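You operate a simulated robot arm through the tools that you are given. There is no shell and no other tool.

You are at the controls of a simulated robot arm. One attempt, no reset.

TASK
Uncap the steel tank, fill it to the FILL line and seat the cap again.
Fine: rest the wide black cap on the tank top; the blue lever ends shut, the water within about 5 % of the line.

It is judged by the outcome, as a careful person would: the job done as asked, and still so three seconds after it is handed in. It fails if anything else is knocked over, pushed out of place, dropped, spilled or broken. Lids that push on must go on centred and level and be pressed home; caps that screw on are set level and turned clockwise until they are tight.

THE ROBOT
A 6-joint arm with a two-finger gripper, fixed in place. Base frame: the origin is at the foot of the arm, x ahead of it, y to its left, z up. Readings come in mm, degrees, newtons and seconds.
Its first joint turns from -166.0 to 166.0 degrees. Payload 1.71 kg.
The tool frame sits at the grasp point between the pads (the TCP): z along the fingers, y along the line on which they close. The tips reach 20 mm beyond it. Largest opening 96 mm; the body of the gripper starts 113 mm behind the TCP.
Orientation is that of the tool frame in the base frame, as [roll, pitch, yaw] about the fixed x, y, z axes, in that order (R = Rz(yaw) Ry(pitch) Rx(roll)). With the fingers straight down and closing along the base's y, the tool's x points along the base's -x, its y along +y and its z along -z.

THE INTERFACE
- The arm moves only by the tool drive_tool. Its argument "series" is one flat list of numbers, 6 for each row, row after row: the shift along the tool's x, y, z in mm, then the turn, a rotation vector about the tool's x, y, z in rad. In form: [tx, ty, tz, rx, ry, rz, tx, ty, tz, rx, ry, rz, ...]. A call has 1 to 20 rows; each row shifts and turns the commanded pose from where the row before left it, along the tool's axes as they then stand. "claw" is the opening, from 0 (shut) to 1 (fully open), set as the call begins (left out, the last holds). A row lasts 0.2 s, in which the tool goes at most 50 mm and 8.6 degrees; a call with a longer step from one row to the next is refused whole, and so is a gripper value outside its range. Where a pose cannot be reached the arm comes as near as it can. A force on the tool above 60 N (or 10 N above the force at the start of the call, whichever is more), or a blocked arm, ends the call early, and 0.2 s more pass. The fingers move at their own pace (about 45 mm/s each) and stop on an object; they squeeze with about 25 N. The grip force told is the motor's: it shows also when the fingers shut on nothing. Time passes only in rows, and 0.2 s behind the last, so rows that do not move let the fingers close. The reply holds the time, the measured pose of the TCP, the force on the tool along the base axes, the opening and the grip force, in the units named above and with some noise, with the torque about the TCP (base axes, N m) and any sound that the robot's microphone picked up.
- Cameras (640 x 400 px; columns grow to the right, rows downward): "scene" is fixed at [50.3, -499.4, 1700.9]; the picture's right is [0.56, -0.83, 0.00], its down [-0.66, -0.45, -0.60] and it looks along [0.50, 0.34, -0.80] (base axes); focal length 223 px, centre (320, 200). "wrist" rides on the gripper at [66, 14, -145] in the tool frame; the picture's right is [-0.21, 0.98, 0.00], its down [-0.88, -0.18, -0.45] and it looks along [-0.44, -0.09, 0.90] (tool axes); focal length 275 px, centre (320, 200). There is no depth. A picture from a camera that has moved, and an enlarged one, comes with that camera's place and axes in the base frame and with its lens.
- get_image(camera): a new picture of that camera. The clock stands still meanwhile.
- move_column(by): slides the trunk up (or, below 0, down) by that many mm; the arm rides with it, the base frame stays. It gives what a move gives, with no picture.
- enlarge(camera, box): a new picture of the part [left, top, right, bottom] of that camera's present view, enlarged. The clock stands still meanwhile.
- finish_job(): hands the job in; it is judged then, once.

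Nothing tells you positions but the pictures and the camera data. Unless the task says otherwise, let go and move clear before handing in.

The tools are called after "Request:" as name(argument=value, ...) on one line, values as JSON. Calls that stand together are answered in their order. drive_tool: Moves the arm, as the interface text tells. Its arguments: {"type":"object","properties":{"series":{"type":"array"},"claw":{"type":"number"}},"required":["series"]} The other tools are called the same way: move_column (by) slides the trunk up or down; get_image (camera) takes a picture; enlarge (camera, box) takes an enlarged picture of a part of a camera's view; finish_job () hands the job in.

At the start:

```text
t: 0.0
eef_pos: [537.8, -280.5, 1399.6]
ee_rot: [179.9, 0.0, 180.0]
ft_force: [-0.4, 1.4, -0.4]
moment: [-0.01, 0.0, -0.03]
gripper_width: 95.7
finger_force: 0.0
trunk travel left (down, up): [-200.0, 190.0]
```

scene: 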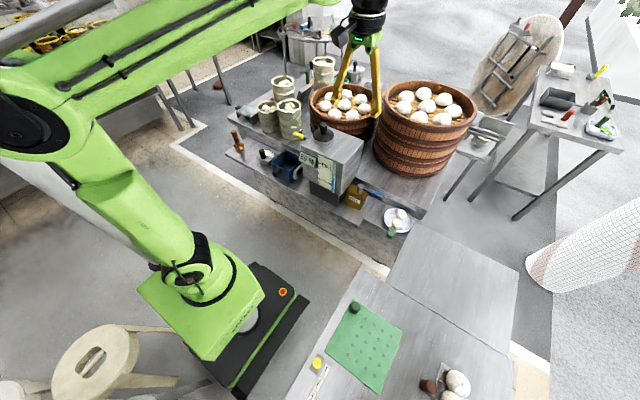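
wrist: 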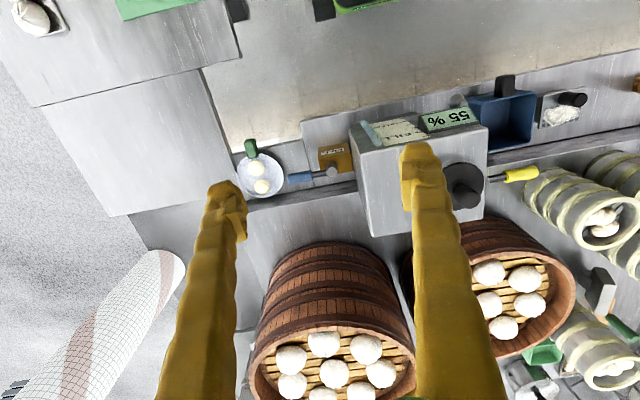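

I see a steel tank on a stall with a wide black cap, a "55 %" sign, a blue lever on one side and a yellow one on the other. I'll enlarge the views to work out the details before moving.

Request:
enlarge(camera="scene", box=[220, 90, 440, 250])

Request:
enlarge(camera="wrist", box=[230, 70, 550, 270])

Request:
enlarge(camera="scene", box=[290, 110, 390, 220])

```text
2.50 times, centred on (330, 170) of scene
camera zoom: at [50.3, -499.4, 1700.9], right [0.56, -0.83, 0.0], down [-0.66, -0.45, -0.6], along [0.5, 0.34, -0.8], focal length 558 px, centre (295, 275)
```

zoom: 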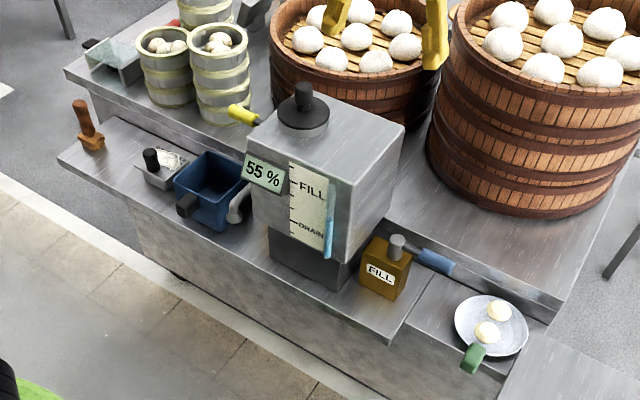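

```text
2.00 times, centred on (390, 170) of wrist
camera zoom: at [472.9, -267.5, 1545.8], right [0.21, 0.98, 0.0], down [0.88, -0.18, 0.44], along [0.43, -0.09, -0.9], focal length 551 px, centre (180, 260)
```

zoom: 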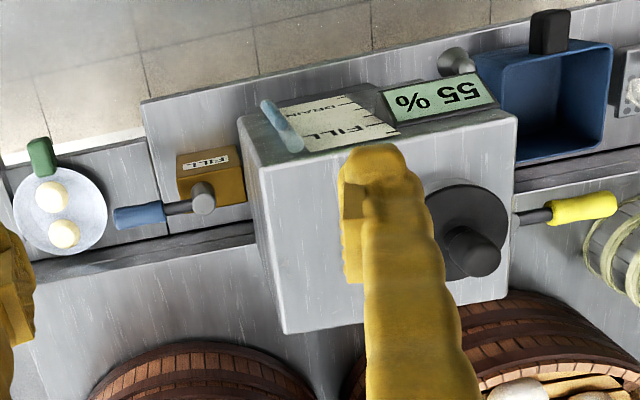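

```text
3.64 times, centred on (340, 165) of scene
camera zoom: at [50.3, -499.4, 1700.9], right [0.56, -0.83, 0.0], down [-0.66, -0.45, -0.6], along [0.5, 0.34, -0.8], focal length 812 px, centre (247, 327)
```

zoom: 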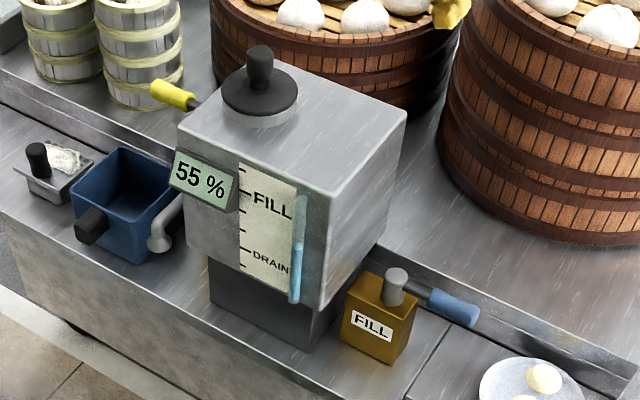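

The tank sits near x 617–782, y −226 to −24, with its top near z 1100 and the cap knob near (679, −91, 1190). I'll zoom tighter on the gauge, the valve and the cap.

Request:
enlarge(camera="scene", box=[335, 175, 385, 215])

Request:
enlarge(camera="scene", box=[296, 142, 340, 196])

Request:
enlarge(camera="scene", box=[290, 115, 340, 155])

Request:
enlarge(camera="wrist", box=[280, 110, 360, 190])

Request:
enlarge(camera="wrist", box=[350, 100, 490, 190])

```text
10.00 times, centred on (360, 195) of scene
camera zoom: at [50.3, -499.4, 1700.9], right [0.56, -0.83, 0.0], down [-0.66, -0.45, -0.6], along [0.5, 0.34, -0.8], focal length 2232 px, centre (-80, 250)
```

zoom: 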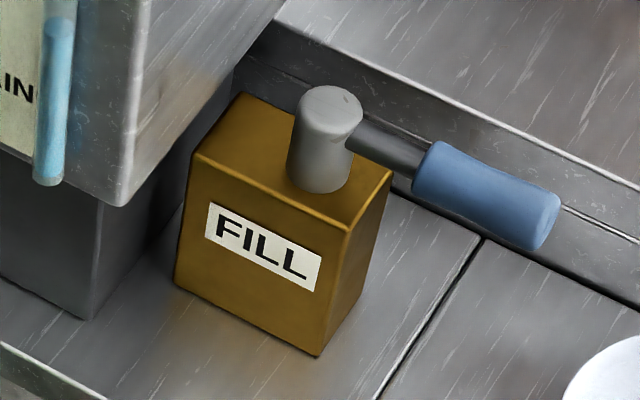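

```text
7.41 times, centred on (318, 169) of scene
camera zoom: at [50.3, -499.4, 1700.9], right [0.56, -0.83, 0.0], down [-0.66, -0.45, -0.6], along [0.5, 0.34, -0.8], focal length 1653 px, centre (335, 430)
```

zoom: 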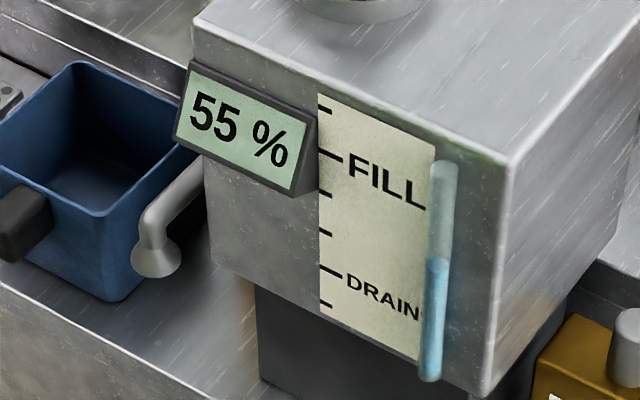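

```text
10.00 times, centred on (315, 135) of scene
camera zoom: at [50.3, -499.4, 1700.9], right [0.56, -0.83, 0.0], down [-0.66, -0.45, -0.6], along [0.5, 0.34, -0.8], focal length 2232 px, centre (370, 850)
```

zoom: 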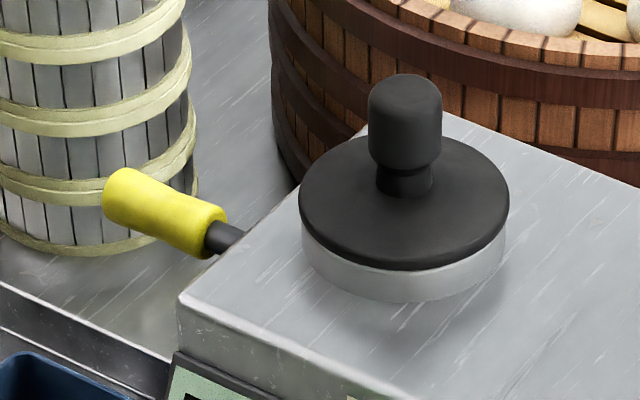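

```text
5.00 times, centred on (320, 150) of wrist
camera zoom: at [472.9, -267.5, 1545.8], right [0.21, 0.98, 0.0], down [0.88, -0.18, 0.44], along [0.43, -0.09, -0.9], focal length 1376 px, centre (320, 450)
```

zoom: 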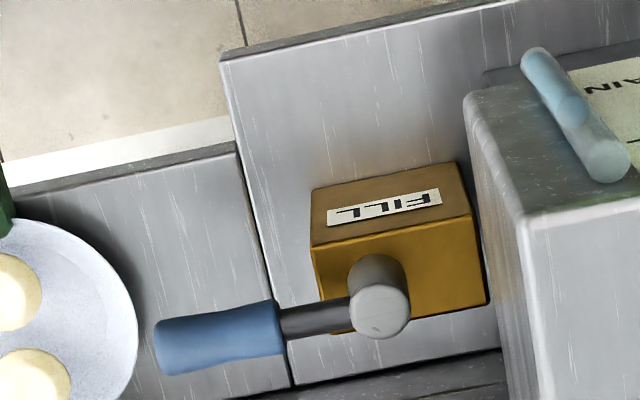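

```text
4.44 times, centred on (420, 145) of wrist
camera zoom: at [472.9, -267.5, 1545.8], right [0.21, 0.98, 0.0], down [0.88, -0.18, 0.44], along [0.43, -0.09, -0.9], focal length 1224 px, centre (-124, 444)
```

zoom: 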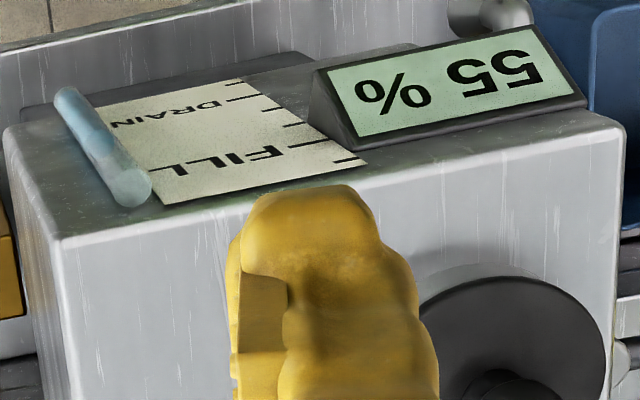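

The gauge shows water at 55 %, with FILL as the second tick from the top. The blue lever is a horizontal handle running toward −y from a stem near (696, −284, 945), on the brass FILL box. First I'll move over the cap and look again.

Request:
drive_tool(series=[-22, 32, 10, 0, 0, 0, -22, 32, 10, 0, 0, 0, -22, 32, 10, 0, 0, 0, -22, 32, 10, 0, 0, 0, -22, 32, 10, 0, 0, 0, -22, 30, 10, 0, 0, 0, 0, 0, 0, 0, 0, 0], claw=1)

Request:
get_image(camera="wrist")

Request:
get_image(camera="scene")

```text
t: 1.6
eef_pos: [648.5, -88.2, 1348.4]
ee_rot: [180.0, 0.9, 180.0]
ft_force: [0.4, -0.2, 0.3]
moment: [-0.04, 0.01, 0.01]
gripper_width: 96.0
finger_force: 0.1
trunk travel left (down, up): [-200.0, 190.0]
```

```text
taken
camera wrist: at [582.6, -76.7, 1493.0], right [0.21, 0.98, 0.0], down [0.87, -0.18, 0.46], along [0.45, -0.09, -0.89], focal length 275 px, centre (320, 200)
```

wrist: 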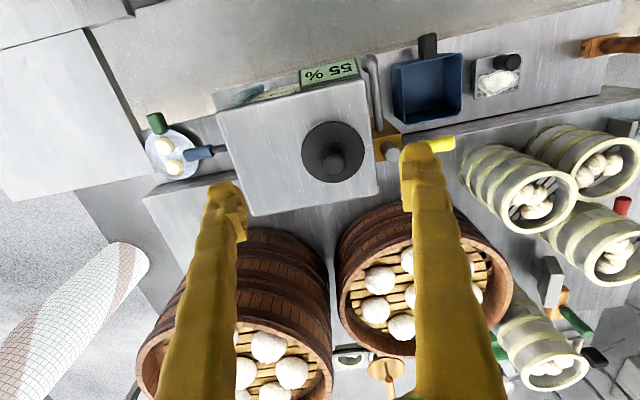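

```text
taken
```

scene: 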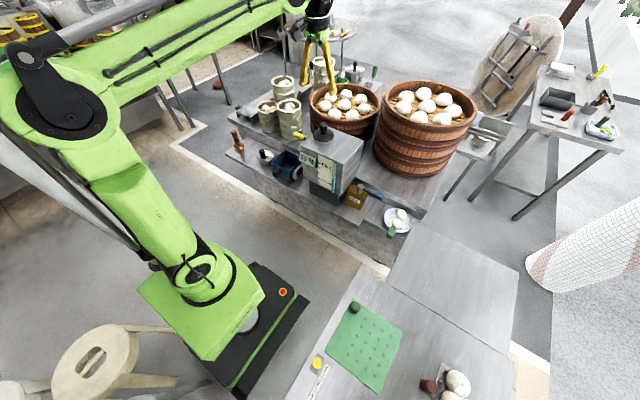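

The arm stopped a little short of the commanded x. I'll wait a moment to see whether that is lag or a reach limit.

Request:
drive_tool(series=[0, 0, 0, 0, 0, 0, 0, 0, 0, 0, 0, 0])

```text
t: 2.2
eef_pos: [649.1, -89.4, 1347.8]
ee_rot: [-179.9, 0.9, -179.9]
ft_force: [0.5, -0.1, 0.1]
moment: [0.0, 0.01, 0.03]
gripper_width: 96.1
finger_force: 0.1
trunk travel left (down, up): [-200.0, 190.0]
```

That is a reach limit at this height. Going lower should extend the reach, so I'll descend a bit over free space and check.

Request:
drive_tool(series=[0, 0, 20, 0, 0, 0, 0, 0, 20, 0, 0, 0, 0, 0, 20, 0, 0, 0, 0, 0, 0, 0, 0, 0])

```text
t: 3.2
eef_pos: [651.1, -88.7, 1286.4]
ee_rot: [-180.0, 0.8, -180.0]
ft_force: [0.0, -0.9, 0.0]
moment: [-0.06, 0.0, -0.01]
gripper_width: 96.0
finger_force: 0.1
trunk travel left (down, up): [-200.0, 190.0]
```

The descent worked. Now I'll nudge forward and correct the small pitch error to see whether more reach is available here.

Request:
drive_tool(series=[-14, 0, 0, 0, -0.014, 0, -14, -2, 0, 0, 0, 0, 0, 0, 0, 0, 0, 0])

Request:
get_image(camera="wrist")

```text
t: 4.0
eef_pos: [678.6, -89.8, 1288.9]
ee_rot: [-180.0, 1.6, -179.9]
ft_force: [-0.6, -0.1, 0.5]
moment: [-0.03, 0.04, 0.02]
gripper_width: 95.9
finger_force: 0.1
trunk travel left (down, up): [-200.0, 190.0]
```

```text
taken
camera wrist: at [611.0, -78.4, 1432.2], right [0.21, 0.98, 0.01], down [0.86, -0.18, 0.47], along [0.46, -0.09, -0.88], focal length 275 px, centre (320, 200)
```

wrist: 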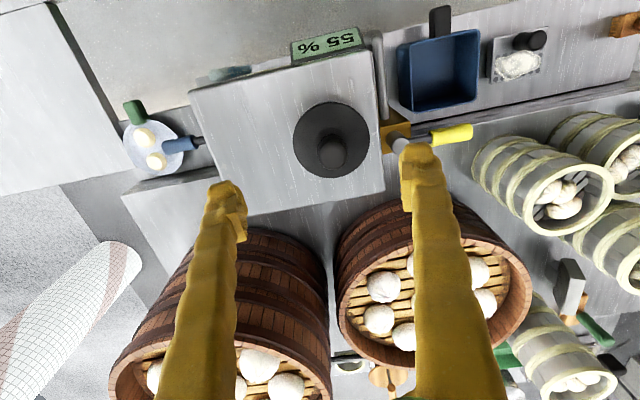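

The reach is fine now, but I turned the pitch the wrong way. I'll correct it and look closely at the cap.

Request:
drive_tool(series=[0, 0, 0, 0, 0.028, 0, 0, 0, 0, 0, 0, 0])

Request:
enlarge(camera="wrist", box=[270, 80, 430, 200])

Request:
enlarge(camera="scene", box=[290, 100, 350, 160])

```text
t: 4.6
eef_pos: [679.5, -90.4, 1289.0]
ee_rot: [180.0, -0.1, 179.9]
ft_force: [-0.2, 0.7, -0.3]
moment: [0.0, 0.02, 0.0]
gripper_width: 95.9
finger_force: 0.0
trunk travel left (down, up): [-200.0, 190.0]
```

```text
3.33 times, centred on (350, 140) of wrist
camera zoom: at [614.5, -79.1, 1434.6], right [0.21, 0.98, 0.0], down [0.88, -0.18, 0.44], along [0.43, -0.09, -0.9], focal length 918 px, centre (220, 400)
```

zoom: 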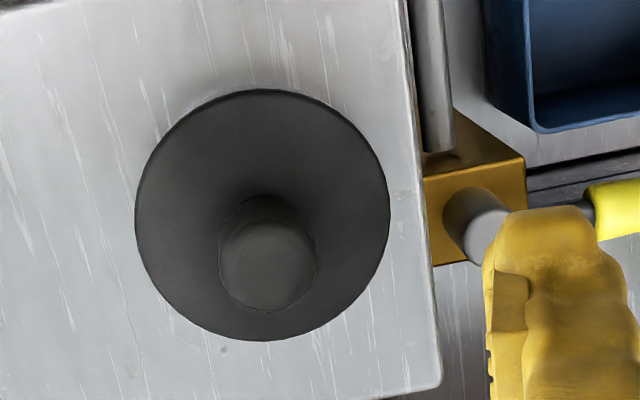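

```text
6.67 times, centred on (320, 130) of scene
camera zoom: at [50.3, -499.4, 1700.9], right [0.56, -0.83, 0.0], down [-0.66, -0.45, -0.6], along [0.5, 0.34, -0.8], focal length 1488 px, centre (320, 667)
```

zoom: 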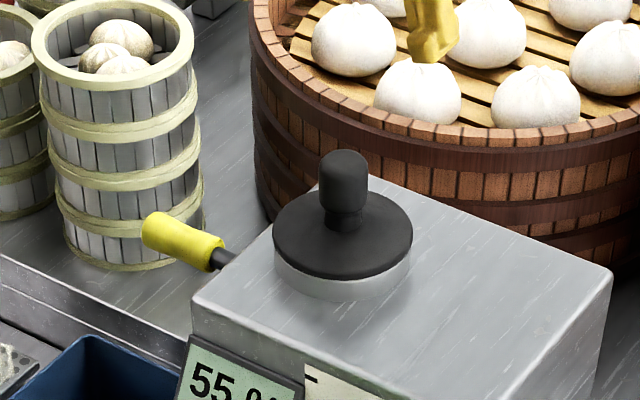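

My cap estimates disagree by about 20 mm, so I'll shift sideways for a clean parallax baseline.

Request:
drive_tool(series=[0, -40, 0, 0, 0, 0, 0, -40, 0, 0, 0, 0, 0, 0, 0, 0, 0, 0])

Request:
enlarge(camera="wrist", box=[340, 60, 500, 180])

Request:
enlarge(camera="wrist", box=[180, 60, 340, 180])

```text
t: 5.4
eef_pos: [681.0, -170.3, 1290.4]
ee_rot: [-180.0, 0.0, 180.0]
ft_force: [0.0, -0.1, -0.1]
moment: [0.06, -0.02, 0.02]
gripper_width: 96.0
finger_force: 0.1
trunk travel left (down, up): [-200.0, 190.0]
```

```text
3.33 times, centred on (420, 120) of wrist
camera zoom: at [616.3, -159.8, 1437.5], right [0.21, 0.98, 0.0], down [0.88, -0.18, 0.44], along [0.43, -0.09, -0.9], focal length 918 px, centre (-13, 467)
```

zoom: 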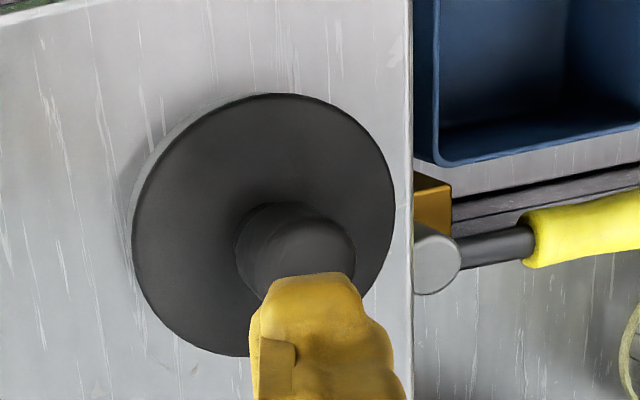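

```text
3.33 times, centred on (260, 120) of wrist
camera zoom: at [616.3, -159.8, 1437.5], right [0.21, 0.98, 0.0], down [0.88, -0.18, 0.44], along [0.43, -0.09, -0.9], focal length 918 px, centre (520, 467)
```

zoom: 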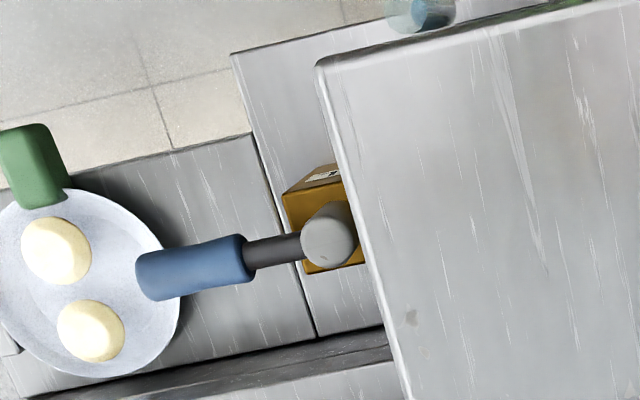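

The parallax view puts the cap disc top at about (699, −82, 1122) and the knob top near z 1172. I'll move above it and check alignment before descending.

Request:
drive_tool(series=[-6, 30, 0, 0, 0, 0, -6, 30, 0, 0, 0, 0, -6, 28, 0, 0, 0, 0, 0, 0, 28, 0, 0, 0, 0, 0, 28, 0, 0, 0, 0, 0, 0, 0, 0, 0])

Request:
get_image(camera="wrist")

Request:
enlarge(camera="scene", box=[280, 60, 380, 160])

```text
t: 6.8
eef_pos: [696.9, -83.3, 1234.0]
ee_rot: [180.0, 0.0, -179.9]
ft_force: [-0.3, -0.2, 0.1]
moment: [0.05, 0.01, -0.01]
gripper_width: 95.9
finger_force: 0.1
trunk travel left (down, up): [-200.0, 190.0]
```

```text
taken
camera wrist: at [633.0, -71.6, 1380.5], right [0.21, 0.98, 0.0], down [0.88, -0.18, 0.44], along [0.43, -0.09, -0.9], focal length 275 px, centre (320, 200)
```

wrist: 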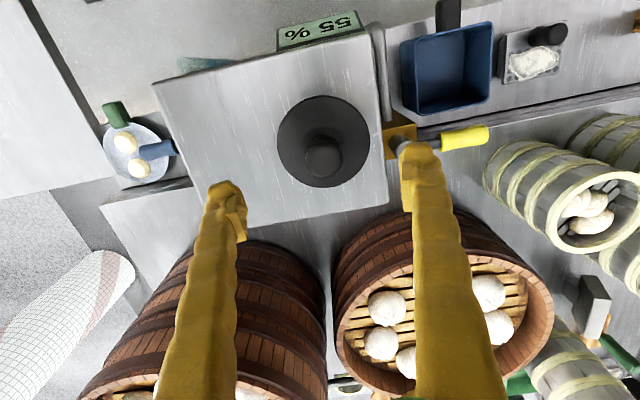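

```text
4.00 times, centred on (330, 110) of scene
camera zoom: at [50.3, -499.4, 1700.9], right [0.56, -0.83, 0.0], down [-0.66, -0.45, -0.6], along [0.5, 0.34, -0.8], focal length 893 px, centre (280, 560)
```

zoom: 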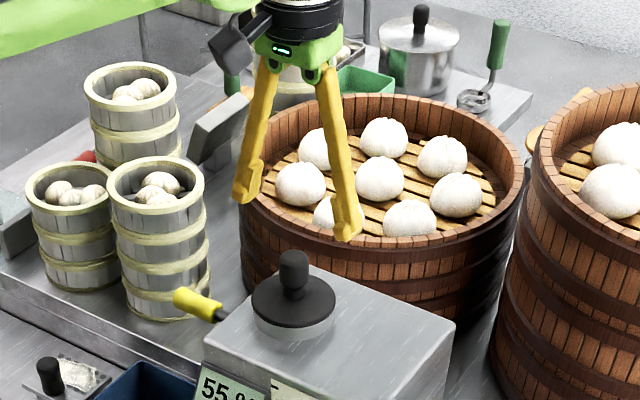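

The knob lines up well with the current x, y. I'll descend partway and recheck.

Request:
drive_tool(series=[0, 0, 25, 0, 0, 0, 0, 0, 25, 0, 0, 0, 0, 0, 0, 0, 0, 0])

Request:
enlarge(camera="wrist", box=[240, 80, 400, 220])

Request:
enlarge(camera="scene", box=[290, 90, 350, 160])

```text
t: 7.6
eef_pos: [695.4, -81.5, 1183.0]
ee_rot: [179.9, -0.1, -180.0]
ft_force: [0.2, -0.4, 1.3]
moment: [-0.03, 0.0, 0.02]
gripper_width: 95.9
finger_force: 0.1
trunk travel left (down, up): [-200.0, 190.0]
```

```text
2.86 times, centred on (320, 150) of wrist
camera zoom: at [630.8, -69.6, 1329.1], right [0.21, 0.98, 0.0], down [0.88, -0.18, 0.44], along [0.43, -0.09, -0.9], focal length 786 px, centre (320, 343)
```

zoom: 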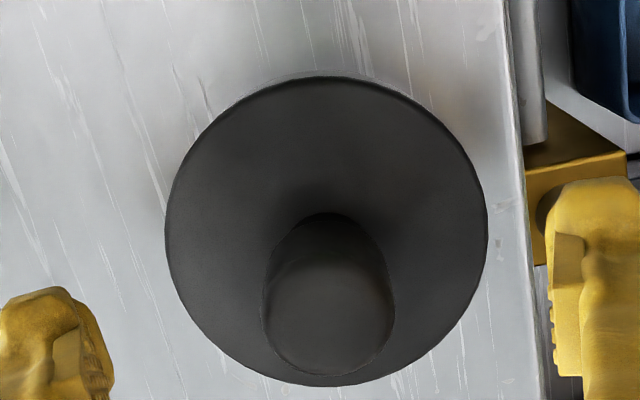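

```text
5.71 times, centred on (320, 125) of scene
camera zoom: at [50.3, -499.4, 1700.9], right [0.56, -0.83, 0.0], down [-0.66, -0.45, -0.6], along [0.5, 0.34, -0.8], focal length 1276 px, centre (320, 629)
```

zoom: 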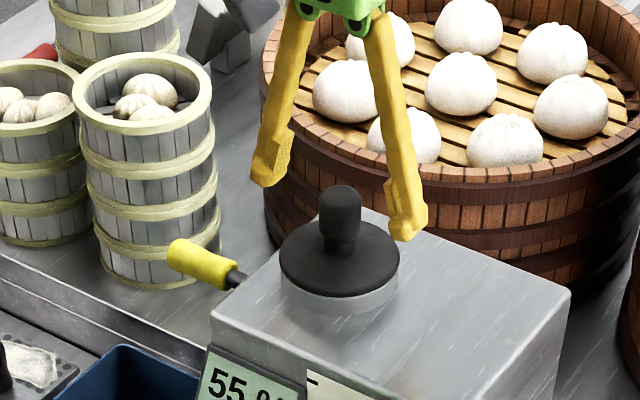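

The cap centre is at about (699, −82). I'll correct x by 3.5 mm, descend to z ≈ 1150, and close on the knob.

Request:
drive_tool(series=[-3.5, 0, 11, 0, 0, 0, 0, 0, 11, 0, 0, 0, 0, 0, 10, 0, 0, 0, 0, 0, 0, 0, 0, 0])

Request:
get_image(camera="wrist")

Request:
enlarge(camera="scene", box=[290, 90, 350, 160])

```text
t: 8.6
eef_pos: [699.7, -81.9, 1151.9]
ee_rot: [-180.0, 0.0, -180.0]
ft_force: [-0.2, 0.2, 0.2]
moment: [-0.01, 0.04, 0.0]
gripper_width: 96.3
finger_force: 0.1
trunk travel left (down, up): [-200.0, 190.0]
```

```text
taken
camera wrist: at [635.5, -70.8, 1297.0], right [0.21, 0.98, 0.0], down [0.88, -0.18, 0.44], along [0.43, -0.09, -0.9], focal length 275 px, centre (320, 200)
```

wrist: 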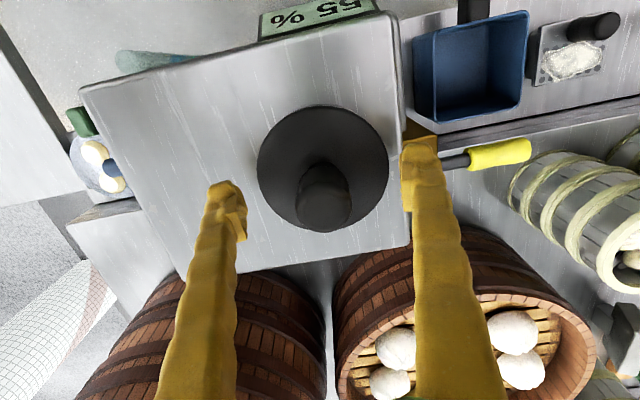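

```text
5.71 times, centred on (320, 125) of scene
camera zoom: at [50.3, -499.4, 1700.9], right [0.56, -0.83, 0.0], down [-0.66, -0.45, -0.6], along [0.5, 0.34, -0.8], focal length 1276 px, centre (320, 629)
```

zoom: 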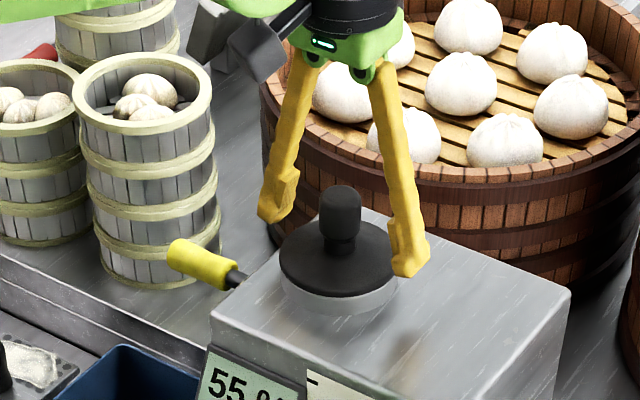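

The fingers straddle the knob with clearance above the disc. I'll close now.

Request:
drive_tool(series=[0, 0, 0, 0, 0, 0, 0, 0, 0, 0, 0, 0, 0, 0, 0, 0, 0, 0, 0, 0, 0, 0, 0, 0, 0, 0, 0, 0, 0, 0, 0, 0, 0, 0, 0, 0], claw=0)

Request:
get_image(camera="wrist")

Request:
enlarge(camera="scene", box=[290, 90, 350, 160])

```text
t: 10.0
eef_pos: [699.5, -82.5, 1153.2]
ee_rot: [179.9, 0.1, 180.0]
ft_force: [4.2, -3.0, 32.4]
moment: [-0.01, -0.04, 0.0]
gripper_width: 26.8
finger_force: 25.3
trunk travel left (down, up): [-200.0, 190.0]
```

```text
taken
camera wrist: at [634.4, -70.9, 1298.5], right [0.21, 0.98, 0.0], down [0.88, -0.18, 0.45], along [0.44, -0.09, -0.9], focal length 275 px, centre (320, 200)
```

wrist: 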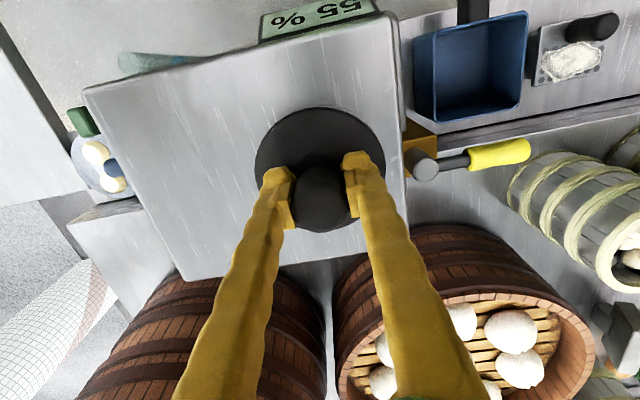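

```text
5.71 times, centred on (320, 125) of scene
camera zoom: at [50.3, -499.4, 1700.9], right [0.56, -0.83, 0.0], down [-0.66, -0.45, -0.6], along [0.5, 0.34, -0.8], focal length 1276 px, centre (320, 629)
```

zoom: 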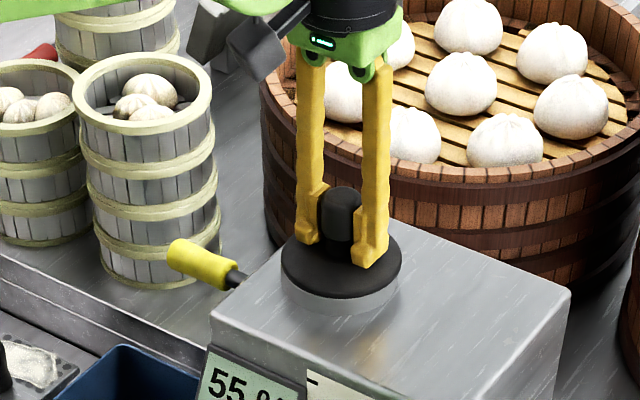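

The knob is gripped at 26.8 mm, with some upward force because the tips touch the disc. I'll lift slowly and watch the force.

Request:
drive_tool(series=[0, 0, -4, 0, 0, 0, 0, 0, -4, 0, 0, 0, 0, 0, 0, 0, 0, 0])

Request:
enlarge(camera="scene", box=[290, 90, 350, 160])

```text
t: 10.8
eef_pos: [700.4, -81.9, 1158.7]
ee_rot: [-180.0, 0.0, 180.0]
ft_force: [-0.7, -0.5, -0.4]
moment: [-0.01, 0.01, 0.01]
gripper_width: 27.0
finger_force: 24.6
trunk travel left (down, up): [-200.0, 190.0]
```

```text
5.71 times, centred on (320, 125) of scene
camera zoom: at [50.3, -499.4, 1700.9], right [0.56, -0.83, 0.0], down [-0.66, -0.45, -0.6], along [0.5, 0.34, -0.8], focal length 1276 px, centre (320, 629)
```

zoom: 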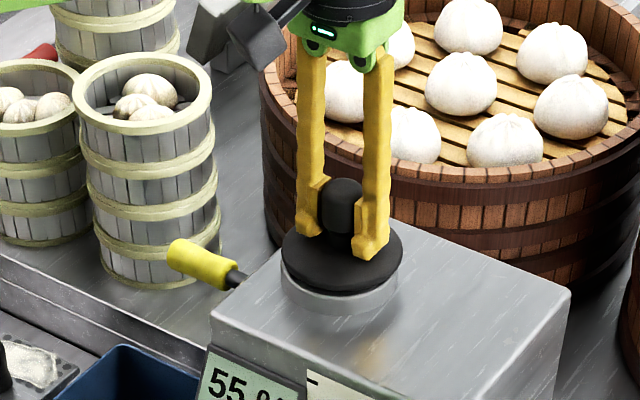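

The cap lifts freely. I'll raise it further and look at the neck and the underside.

Request:
drive_tool(series=[0, 0, -12, 0, 0, 0, 0, 0, -15, 0, 0, 0, 0, 0, -18, 0, 0, 0, 0, 0, -18, 0, 0, 0, 0, 0, 0, 0, 0, 0])

Request:
enlarge(camera="scene", box=[280, 85, 350, 165])

Request:
get_image(camera="wrist")

```text
t: 12.0
eef_pos: [700.6, -82.5, 1223.7]
ee_rot: [180.0, 0.0, -179.9]
ft_force: [0.5, 0.4, 0.1]
moment: [0.01, 0.03, -0.01]
gripper_width: 26.7
finger_force: 24.9
trunk travel left (down, up): [-200.0, 190.0]
```

```text
5.00 times, centred on (315, 125) of scene
camera zoom: at [50.3, -499.4, 1700.9], right [0.56, -0.83, 0.0], down [-0.66, -0.45, -0.6], along [0.5, 0.34, -0.8], focal length 1116 px, centre (345, 575)
```

zoom: 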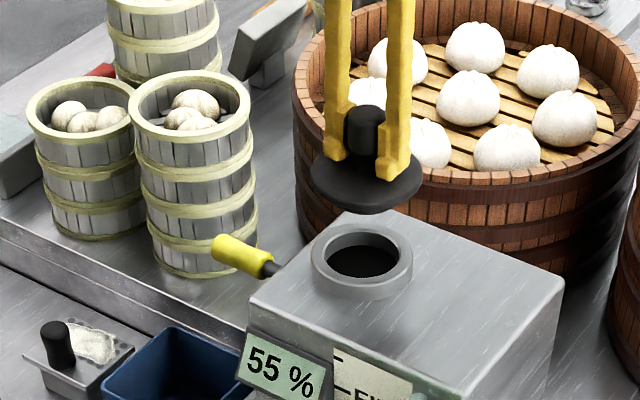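

```text
taken
camera wrist: at [636.1, -71.2, 1369.4], right [0.21, 0.98, 0.0], down [0.88, -0.18, 0.44], along [0.43, -0.09, -0.9], focal length 275 px, centre (320, 200)
```

wrist: 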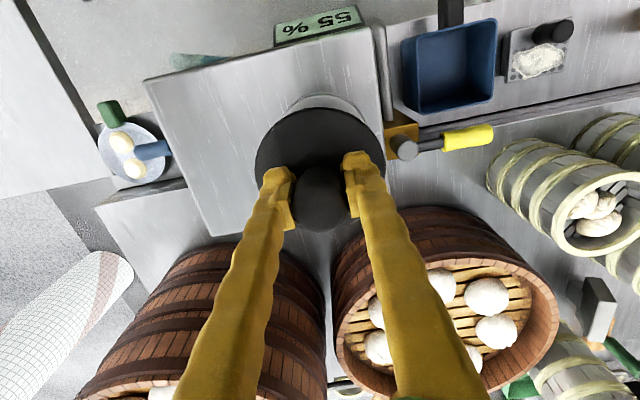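

The neck is a ring about 80 mm wide, and the cap looks like a flat disc. I'll set it on the free −y half of the tank top, near (720, −174).

Request:
drive_tool(series=[-6.5, -30.5, 0, 0, 0, 0, -6.5, -30.5, 0, 0, 0, 0, -6.5, -30.5, 0, 0, 0, 0, 0, 0, 0, 0, 0, 0])

Request:
enlarge(camera="scene", box=[290, 95, 380, 175])

Request:
get_image(camera="wrist")

```text
t: 13.0
eef_pos: [719.7, -173.2, 1222.9]
ee_rot: [-180.0, 0.0, -179.9]
ft_force: [-0.1, -0.1, -2.1]
moment: [0.02, -0.01, -0.02]
gripper_width: 27.1
finger_force: 25.1
trunk travel left (down, up): [-200.0, 190.0]
```

```text
5.00 times, centred on (335, 135) of scene
camera zoom: at [50.3, -499.4, 1700.9], right [0.56, -0.83, 0.0], down [-0.66, -0.45, -0.6], along [0.5, 0.34, -0.8], focal length 1116 px, centre (245, 525)
```

zoom: 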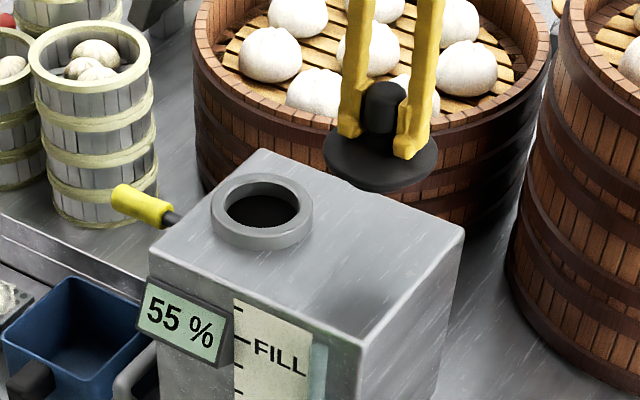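

```text
taken
camera wrist: at [654.6, -162.5, 1369.2], right [0.21, 0.98, 0.0], down [0.88, -0.18, 0.44], along [0.43, -0.09, -0.9], focal length 275 px, centre (320, 200)
```

wrist: 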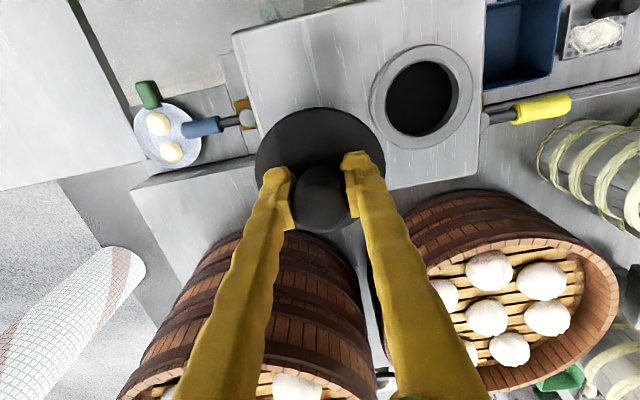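

The landing spot lies fully on the tank top with about 12 mm to spare. I'll lower it, then creep down until I feel contact.

Request:
drive_tool(series=[0, 0, 20, 0, 0, 0, 0, 0, 20, 0, 0, 0, 0, 0, 20, 0, 0, 0, 0, 0, 12, 0, 0, 0, 0, 0, 0, 0, 0, 0])

Request:
enlarge(camera="scene", box=[290, 95, 380, 175])

```text
t: 14.2
eef_pos: [718.1, -175.2, 1153.4]
ee_rot: [-179.9, 0.0, -180.0]
ft_force: [12.0, -1.4, 45.5]
moment: [0.0, -0.34, -0.01]
gripper_width: 27.0
finger_force: 25.0
trunk travel left (down, up): [-200.0, 190.0]
```

```text
5.00 times, centred on (335, 135) of scene
camera zoom: at [50.3, -499.4, 1700.9], right [0.56, -0.83, 0.0], down [-0.66, -0.45, -0.6], along [0.5, 0.34, -0.8], focal length 1116 px, centre (245, 525)
```

zoom: 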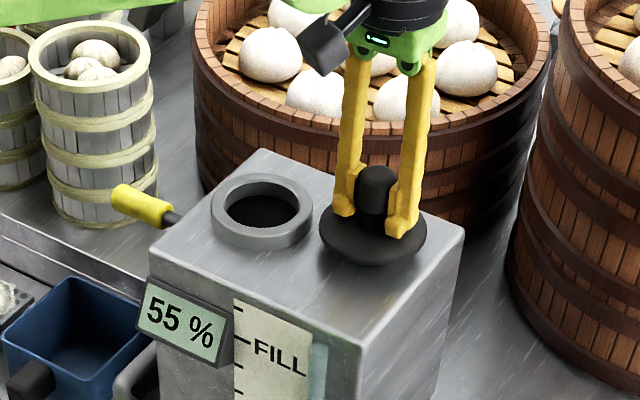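

Contact came early, at z 1153, so the cap has a plug underneath and stands on that. I'll ease the pressure off before releasing.

Request:
drive_tool(series=[0, 0, -2, 0, 0, 0, 0, 0, 0, 0, 0, 0])

Request:
enlarge(camera="scene", box=[325, 115, 385, 165])

Request:
get_image(camera="wrist")

```text
t: 14.8
eef_pos: [719.4, -173.4, 1152.1]
ee_rot: [-179.9, 0.0, 179.9]
ft_force: [-3.2, -1.2, 10.0]
moment: [-0.01, 0.18, -0.02]
gripper_width: 27.3
finger_force: 25.0
trunk travel left (down, up): [-200.0, 190.0]
```

```text
8.00 times, centred on (355, 140) of scene
camera zoom: at [50.3, -499.4, 1700.9], right [0.56, -0.83, 0.0], down [-0.66, -0.45, -0.6], along [0.5, 0.34, -0.8], focal length 1786 px, centre (40, 680)
```

zoom: 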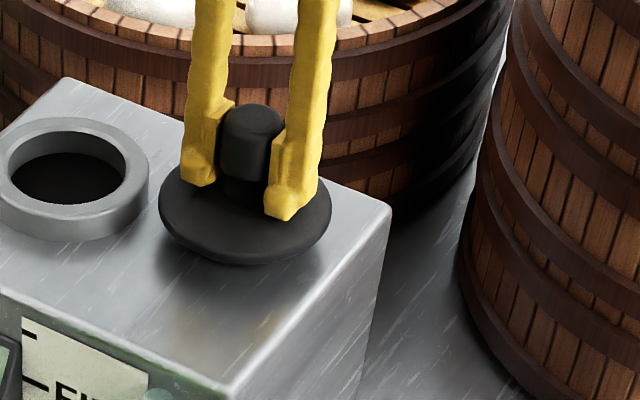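

```text
taken
camera wrist: at [654.5, -163.6, 1298.4], right [0.21, 0.98, 0.0], down [0.88, -0.18, 0.44], along [0.43, -0.09, -0.9], focal length 275 px, centre (320, 200)
```

wrist: 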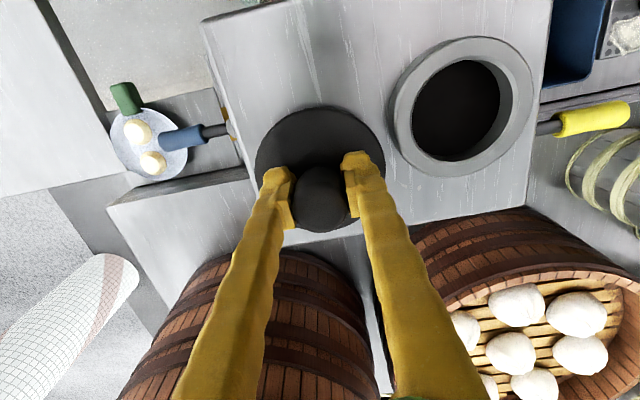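

Force is down to 10 N and the cap sits level. I'll ease up another 0.5 mm and open the fingers partway so they don't hit the neck ring.

Request:
drive_tool(series=[0, 0, -0.5, 0, 0, 0, 0, 0, 0, 0, 0, 0, 0, 0, 0, 0, 0, 0, 0, 0, 0, 0, 0, 0], claw=0.52)

Request:
enlarge(camera="scene", box=[325, 115, 385, 165])

```text
t: 15.8
eef_pos: [721.0, -175.6, 1152.7]
ee_rot: [180.0, -0.1, 180.0]
ft_force: [1.3, 0.5, -0.2]
moment: [0.01, 0.03, 0.01]
gripper_width: 49.9
finger_force: 0.1
trunk travel left (down, up): [-200.0, 190.0]
```

```text
8.00 times, centred on (355, 140) of scene
camera zoom: at [50.3, -499.4, 1700.9], right [0.56, -0.83, 0.0], down [-0.66, -0.45, -0.6], along [0.5, 0.34, -0.8], focal length 1786 px, centre (40, 680)
```

zoom: 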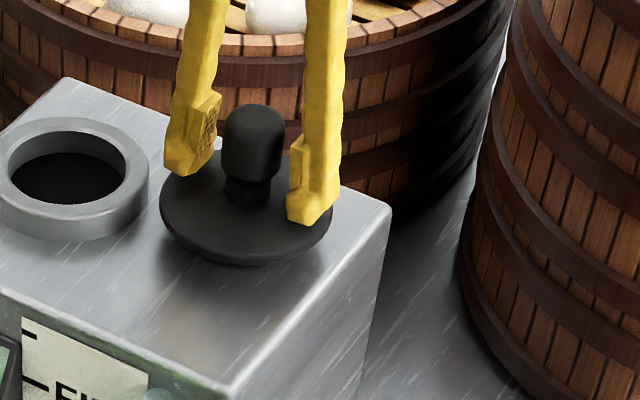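

The cap stands safely on the tank top. I'll retreat up and move over to look at the FILL valve.

Request:
drive_tool(series=[0, 0, -25, 0, 0, 0, 0, 0, -35, 0, 0, 0, 0, 0, -35, 0, 0, 0, 16, -40, 0, 0, 0, 0, 16, -40, 0, 0, 0, 0, 16, -40, 0, 0, 0, 0, 16, -40, 0, 0, 0, 0, 0, 0, 35, 0, 0, 0, 0, 0, 35, 0, 0, 0, 0, 0, 0, 0, 0, 0])

Request:
get_image(camera="wrist")

Request:
enlarge(camera="scene", box=[290, 100, 430, 240])

```text
t: 18.0
eef_pos: [656.2, -337.2, 1176.5]
ee_rot: [-180.0, 0.0, -179.9]
ft_force: [-0.4, -0.7, -0.3]
moment: [0.0, 0.02, -0.01]
gripper_width: 49.7
finger_force: 0.0
trunk travel left (down, up): [-200.0, 190.0]
```

```text
taken
camera wrist: at [591.6, -325.1, 1322.0], right [0.21, 0.98, 0.0], down [0.88, -0.18, 0.44], along [0.43, -0.09, -0.9], focal length 275 px, centre (320, 200)
```

wrist: 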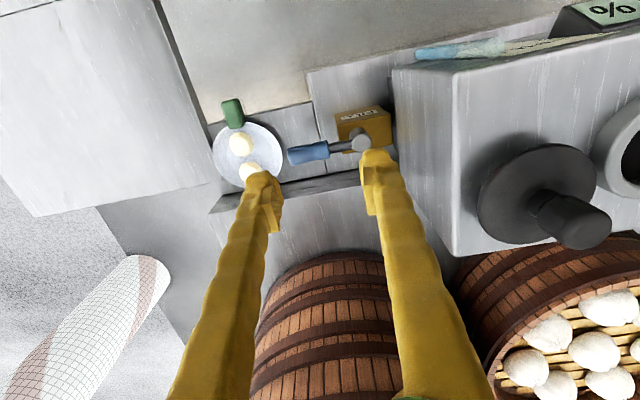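

```text
2.86 times, centred on (360, 170) of scene
camera zoom: at [50.3, -499.4, 1700.9], right [0.56, -0.83, 0.0], down [-0.66, -0.45, -0.6], along [0.5, 0.34, -0.8], focal length 638 px, centre (206, 286)
```

zoom: 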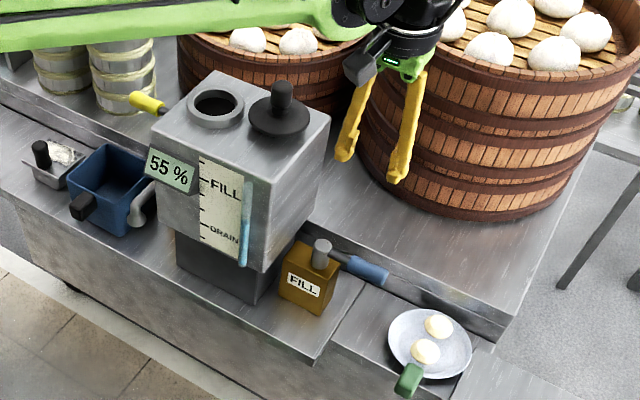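

The cap is resting stably on top. I'll zoom in on the valve, lever and plate to get their heights.

Request:
enlarge(camera="wrist", box=[200, 80, 420, 220])

Request:
enlarge(camera="scene", box=[345, 175, 425, 240])

```text
2.86 times, centred on (310, 150) of wrist
camera zoom: at [591.6, -325.1, 1322.0], right [0.21, 0.98, 0.0], down [0.88, -0.18, 0.44], along [0.43, -0.09, -0.9], focal length 786 px, centre (349, 343)
```

zoom: 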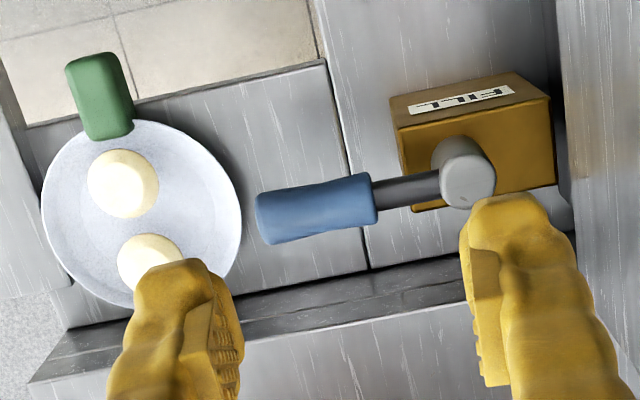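

```text
6.15 times, centred on (385, 208) of scene
camera zoom: at [50.3, -499.4, 1700.9], right [0.56, -0.83, 0.0], down [-0.66, -0.45, -0.6], along [0.5, 0.34, -0.8], focal length 1374 px, centre (-80, 154)
```

zoom: 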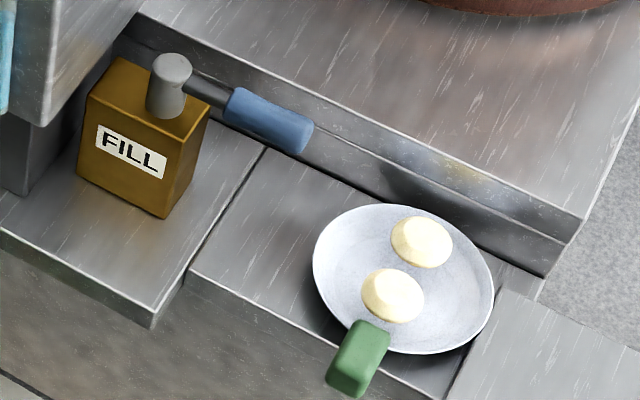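

The lever's pivot is near (702, −288) and its blue handle runs to y ≈ −397 at z ≈ 922, clear of the plate and ledge. I'll rotate the gripper 90° so the fingers close along x, then move above the handle.

Request:
drive_tool(series=[0, 0, 0, 0, 0, -0.143, 0, 0, 0, 0, 0, -0.143, 0, 0, 0, 0, 0, -0.143, 0, 0, 0, 0, 0, -0.143, 0, 0, 0, 0, 0, -0.143, 0, 0, 0, 0, 0, -0.143, 0, 0, 0, 0, 0, -0.143, 0, 0, 0, 0, 0, -0.143, 0, 0, 0, 0, 0, -0.143, 0, 0, 0, 0, 0, -0.143, 0, 0, 0, 0, 0, -0.141, 0, 0, 0, 0, 0, 0], claw=0.62)

Request:
get_image(camera="wrist")

```text
t: 20.6
eef_pos: [656.1, -332.9, 1179.1]
ee_rot: [-180.0, 0.0, -89.9]
ft_force: [0.1, 0.1, -1.1]
moment: [-0.02, -0.02, -0.01]
gripper_width: 59.9
finger_force: 0.0
trunk travel left (down, up): [-200.0, 190.0]
```

```text
taken
camera wrist: at [642.8, -401.9, 1323.7], right [-0.98, 0.2, 0.0], down [0.18, 0.88, 0.44], along [0.09, 0.43, -0.9], focal length 275 px, centre (320, 200)
```

wrist: 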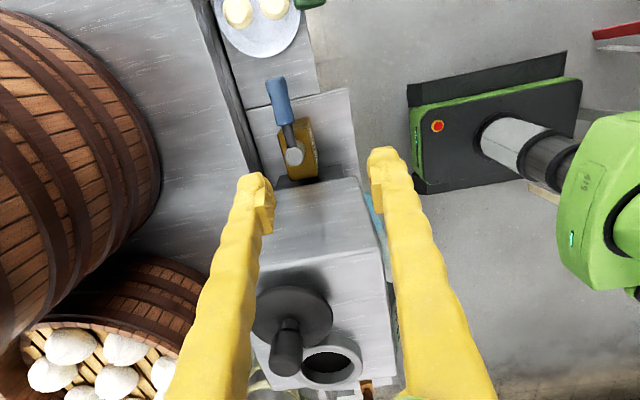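

Rotation done, and the lever lies ahead as expected. I'll move over the handle and descend to about z 1010 for a check.

Request:
drive_tool(series=[12, -16, 0, 0, 0, 0, 12, -16, 0, 0, 0, 0, 12, -16, 0, 0, 0, 0, 0, 0, 40, 0, 0, 0, 0, 0, 40, 0, 0, 0, 0, 0, 40, 0, 0, 0, 0, 0, 40, 0, 0, 0, 0, 0, 0, 0, 0, 0])

Request:
get_image(camera="wrist")

Request:
enlarge(camera="scene", box=[330, 130, 430, 230])

```text
t: 22.4
eef_pos: [703.6, -370.7, 1016.5]
ee_rot: [-179.9, 0.0, -90.0]
ft_force: [-0.1, -0.2, 0.1]
moment: [0.01, 0.05, 0.01]
gripper_width: 59.5
finger_force: 0.1
trunk travel left (down, up): [-200.0, 190.0]
```

```text
taken
camera wrist: at [691.0, -438.5, 1163.0], right [-0.98, 0.21, 0.0], down [0.19, 0.88, 0.44], along [0.09, 0.43, -0.9], focal length 275 px, centre (320, 200)
```

wrist: 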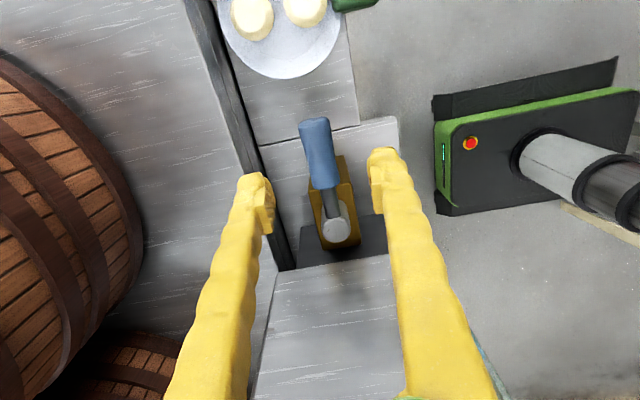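

```text
4.00 times, centred on (380, 180) of scene
camera zoom: at [50.3, -499.4, 1700.9], right [0.56, -0.83, 0.0], down [-0.66, -0.45, -0.6], along [0.5, 0.34, -0.8], focal length 893 px, centre (80, 280)
```

zoom: 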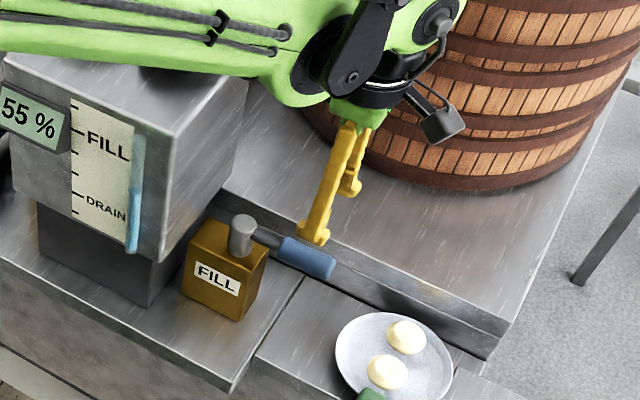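

The arm's forearm appears in front of the tank in this view. I need to check its clearance over the tank and cap before going lower.

Request:
get_image(camera="scene")

Request:
enlarge(camera="scene", box=[270, 90, 400, 200])

Request:
enlarge(camera="wrist", box=[260, 90, 400, 260])

```text
taken
```

scene: 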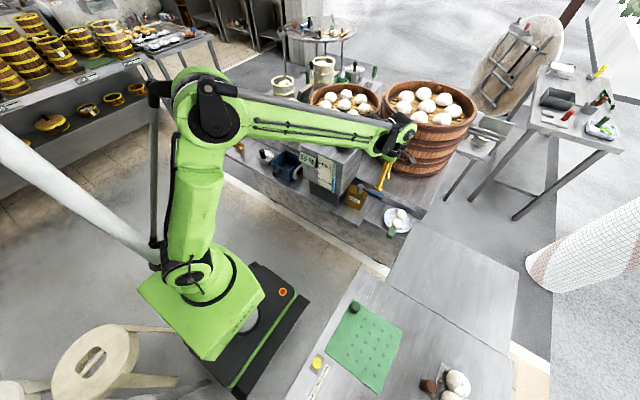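

```text
3.64 times, centred on (335, 145) of scene
camera zoom: at [50.3, -499.4, 1700.9], right [0.56, -0.83, 0.0], down [-0.66, -0.45, -0.6], along [0.5, 0.34, -0.8], focal length 812 px, centre (266, 400)
```

zoom: 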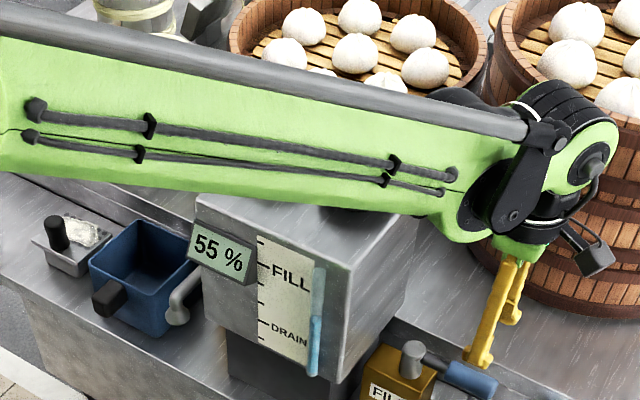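

```text
2.35 times, centred on (330, 175) of wrist
camera zoom: at [691.0, -438.5, 1163.0], right [-0.98, 0.21, 0.0], down [0.19, 0.88, 0.44], along [0.09, 0.43, -0.9], focal length 648 px, centre (296, 259)
```

zoom: 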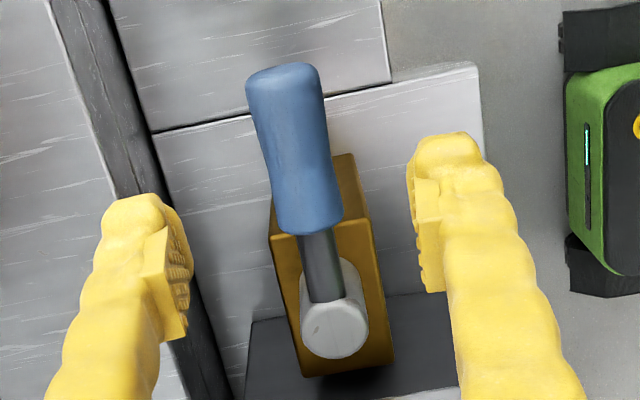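

The forearm runs alongside the tank rather than over it, along the line from the base to the tool, so clearance is fine. The handle is centred between the fingers at x ≈ 705, so I'll descend to straddle it.

Request:
drive_tool(series=[0, -1, 20, 0, 0, 0, 0, 0, 20, 0, 0, 0, 0, 0, 20, 0, 0, 0, 0, 0, 18, 0, 0, 0, 0, 0, 13, 0, 0, 0, 0, 0, 0, 0, 0, 0])

Request:
get_image(camera="wrist")

Request:
enlarge(camera="scene", box=[290, 110, 430, 230])

```text
t: 23.8
eef_pos: [704.8, -369.2, 928.9]
ee_rot: [-180.0, -0.1, -90.0]
ft_force: [-0.6, -0.3, -0.2]
moment: [-0.01, 0.02, -0.01]
gripper_width: 59.4
finger_force: 0.0
trunk travel left (down, up): [-200.0, 190.0]
```

```text
taken
camera wrist: at [691.9, -437.9, 1075.0], right [-0.98, 0.21, 0.0], down [0.19, 0.88, 0.44], along [0.09, 0.43, -0.9], focal length 275 px, centre (320, 200)
```

wrist: 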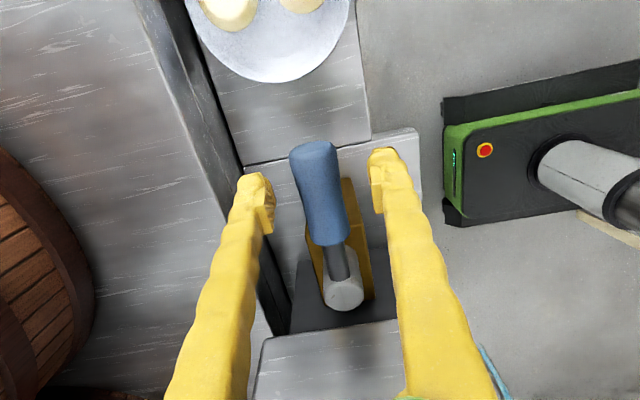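

```text
3.33 times, centred on (360, 170) of scene
camera zoom: at [50.3, -499.4, 1700.9], right [0.56, -0.83, 0.0], down [-0.66, -0.45, -0.6], along [0.5, 0.34, -0.8], focal length 744 px, centre (187, 300)
```

zoom: 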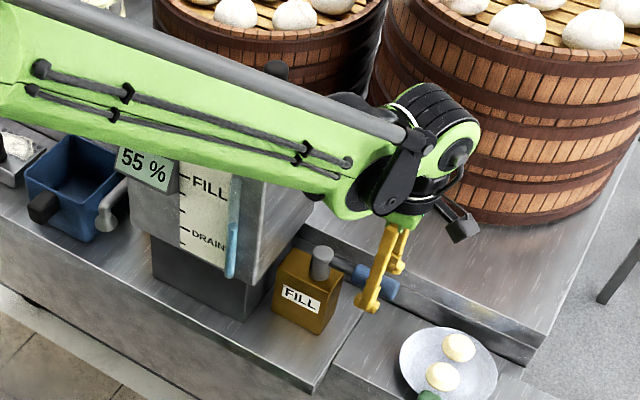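

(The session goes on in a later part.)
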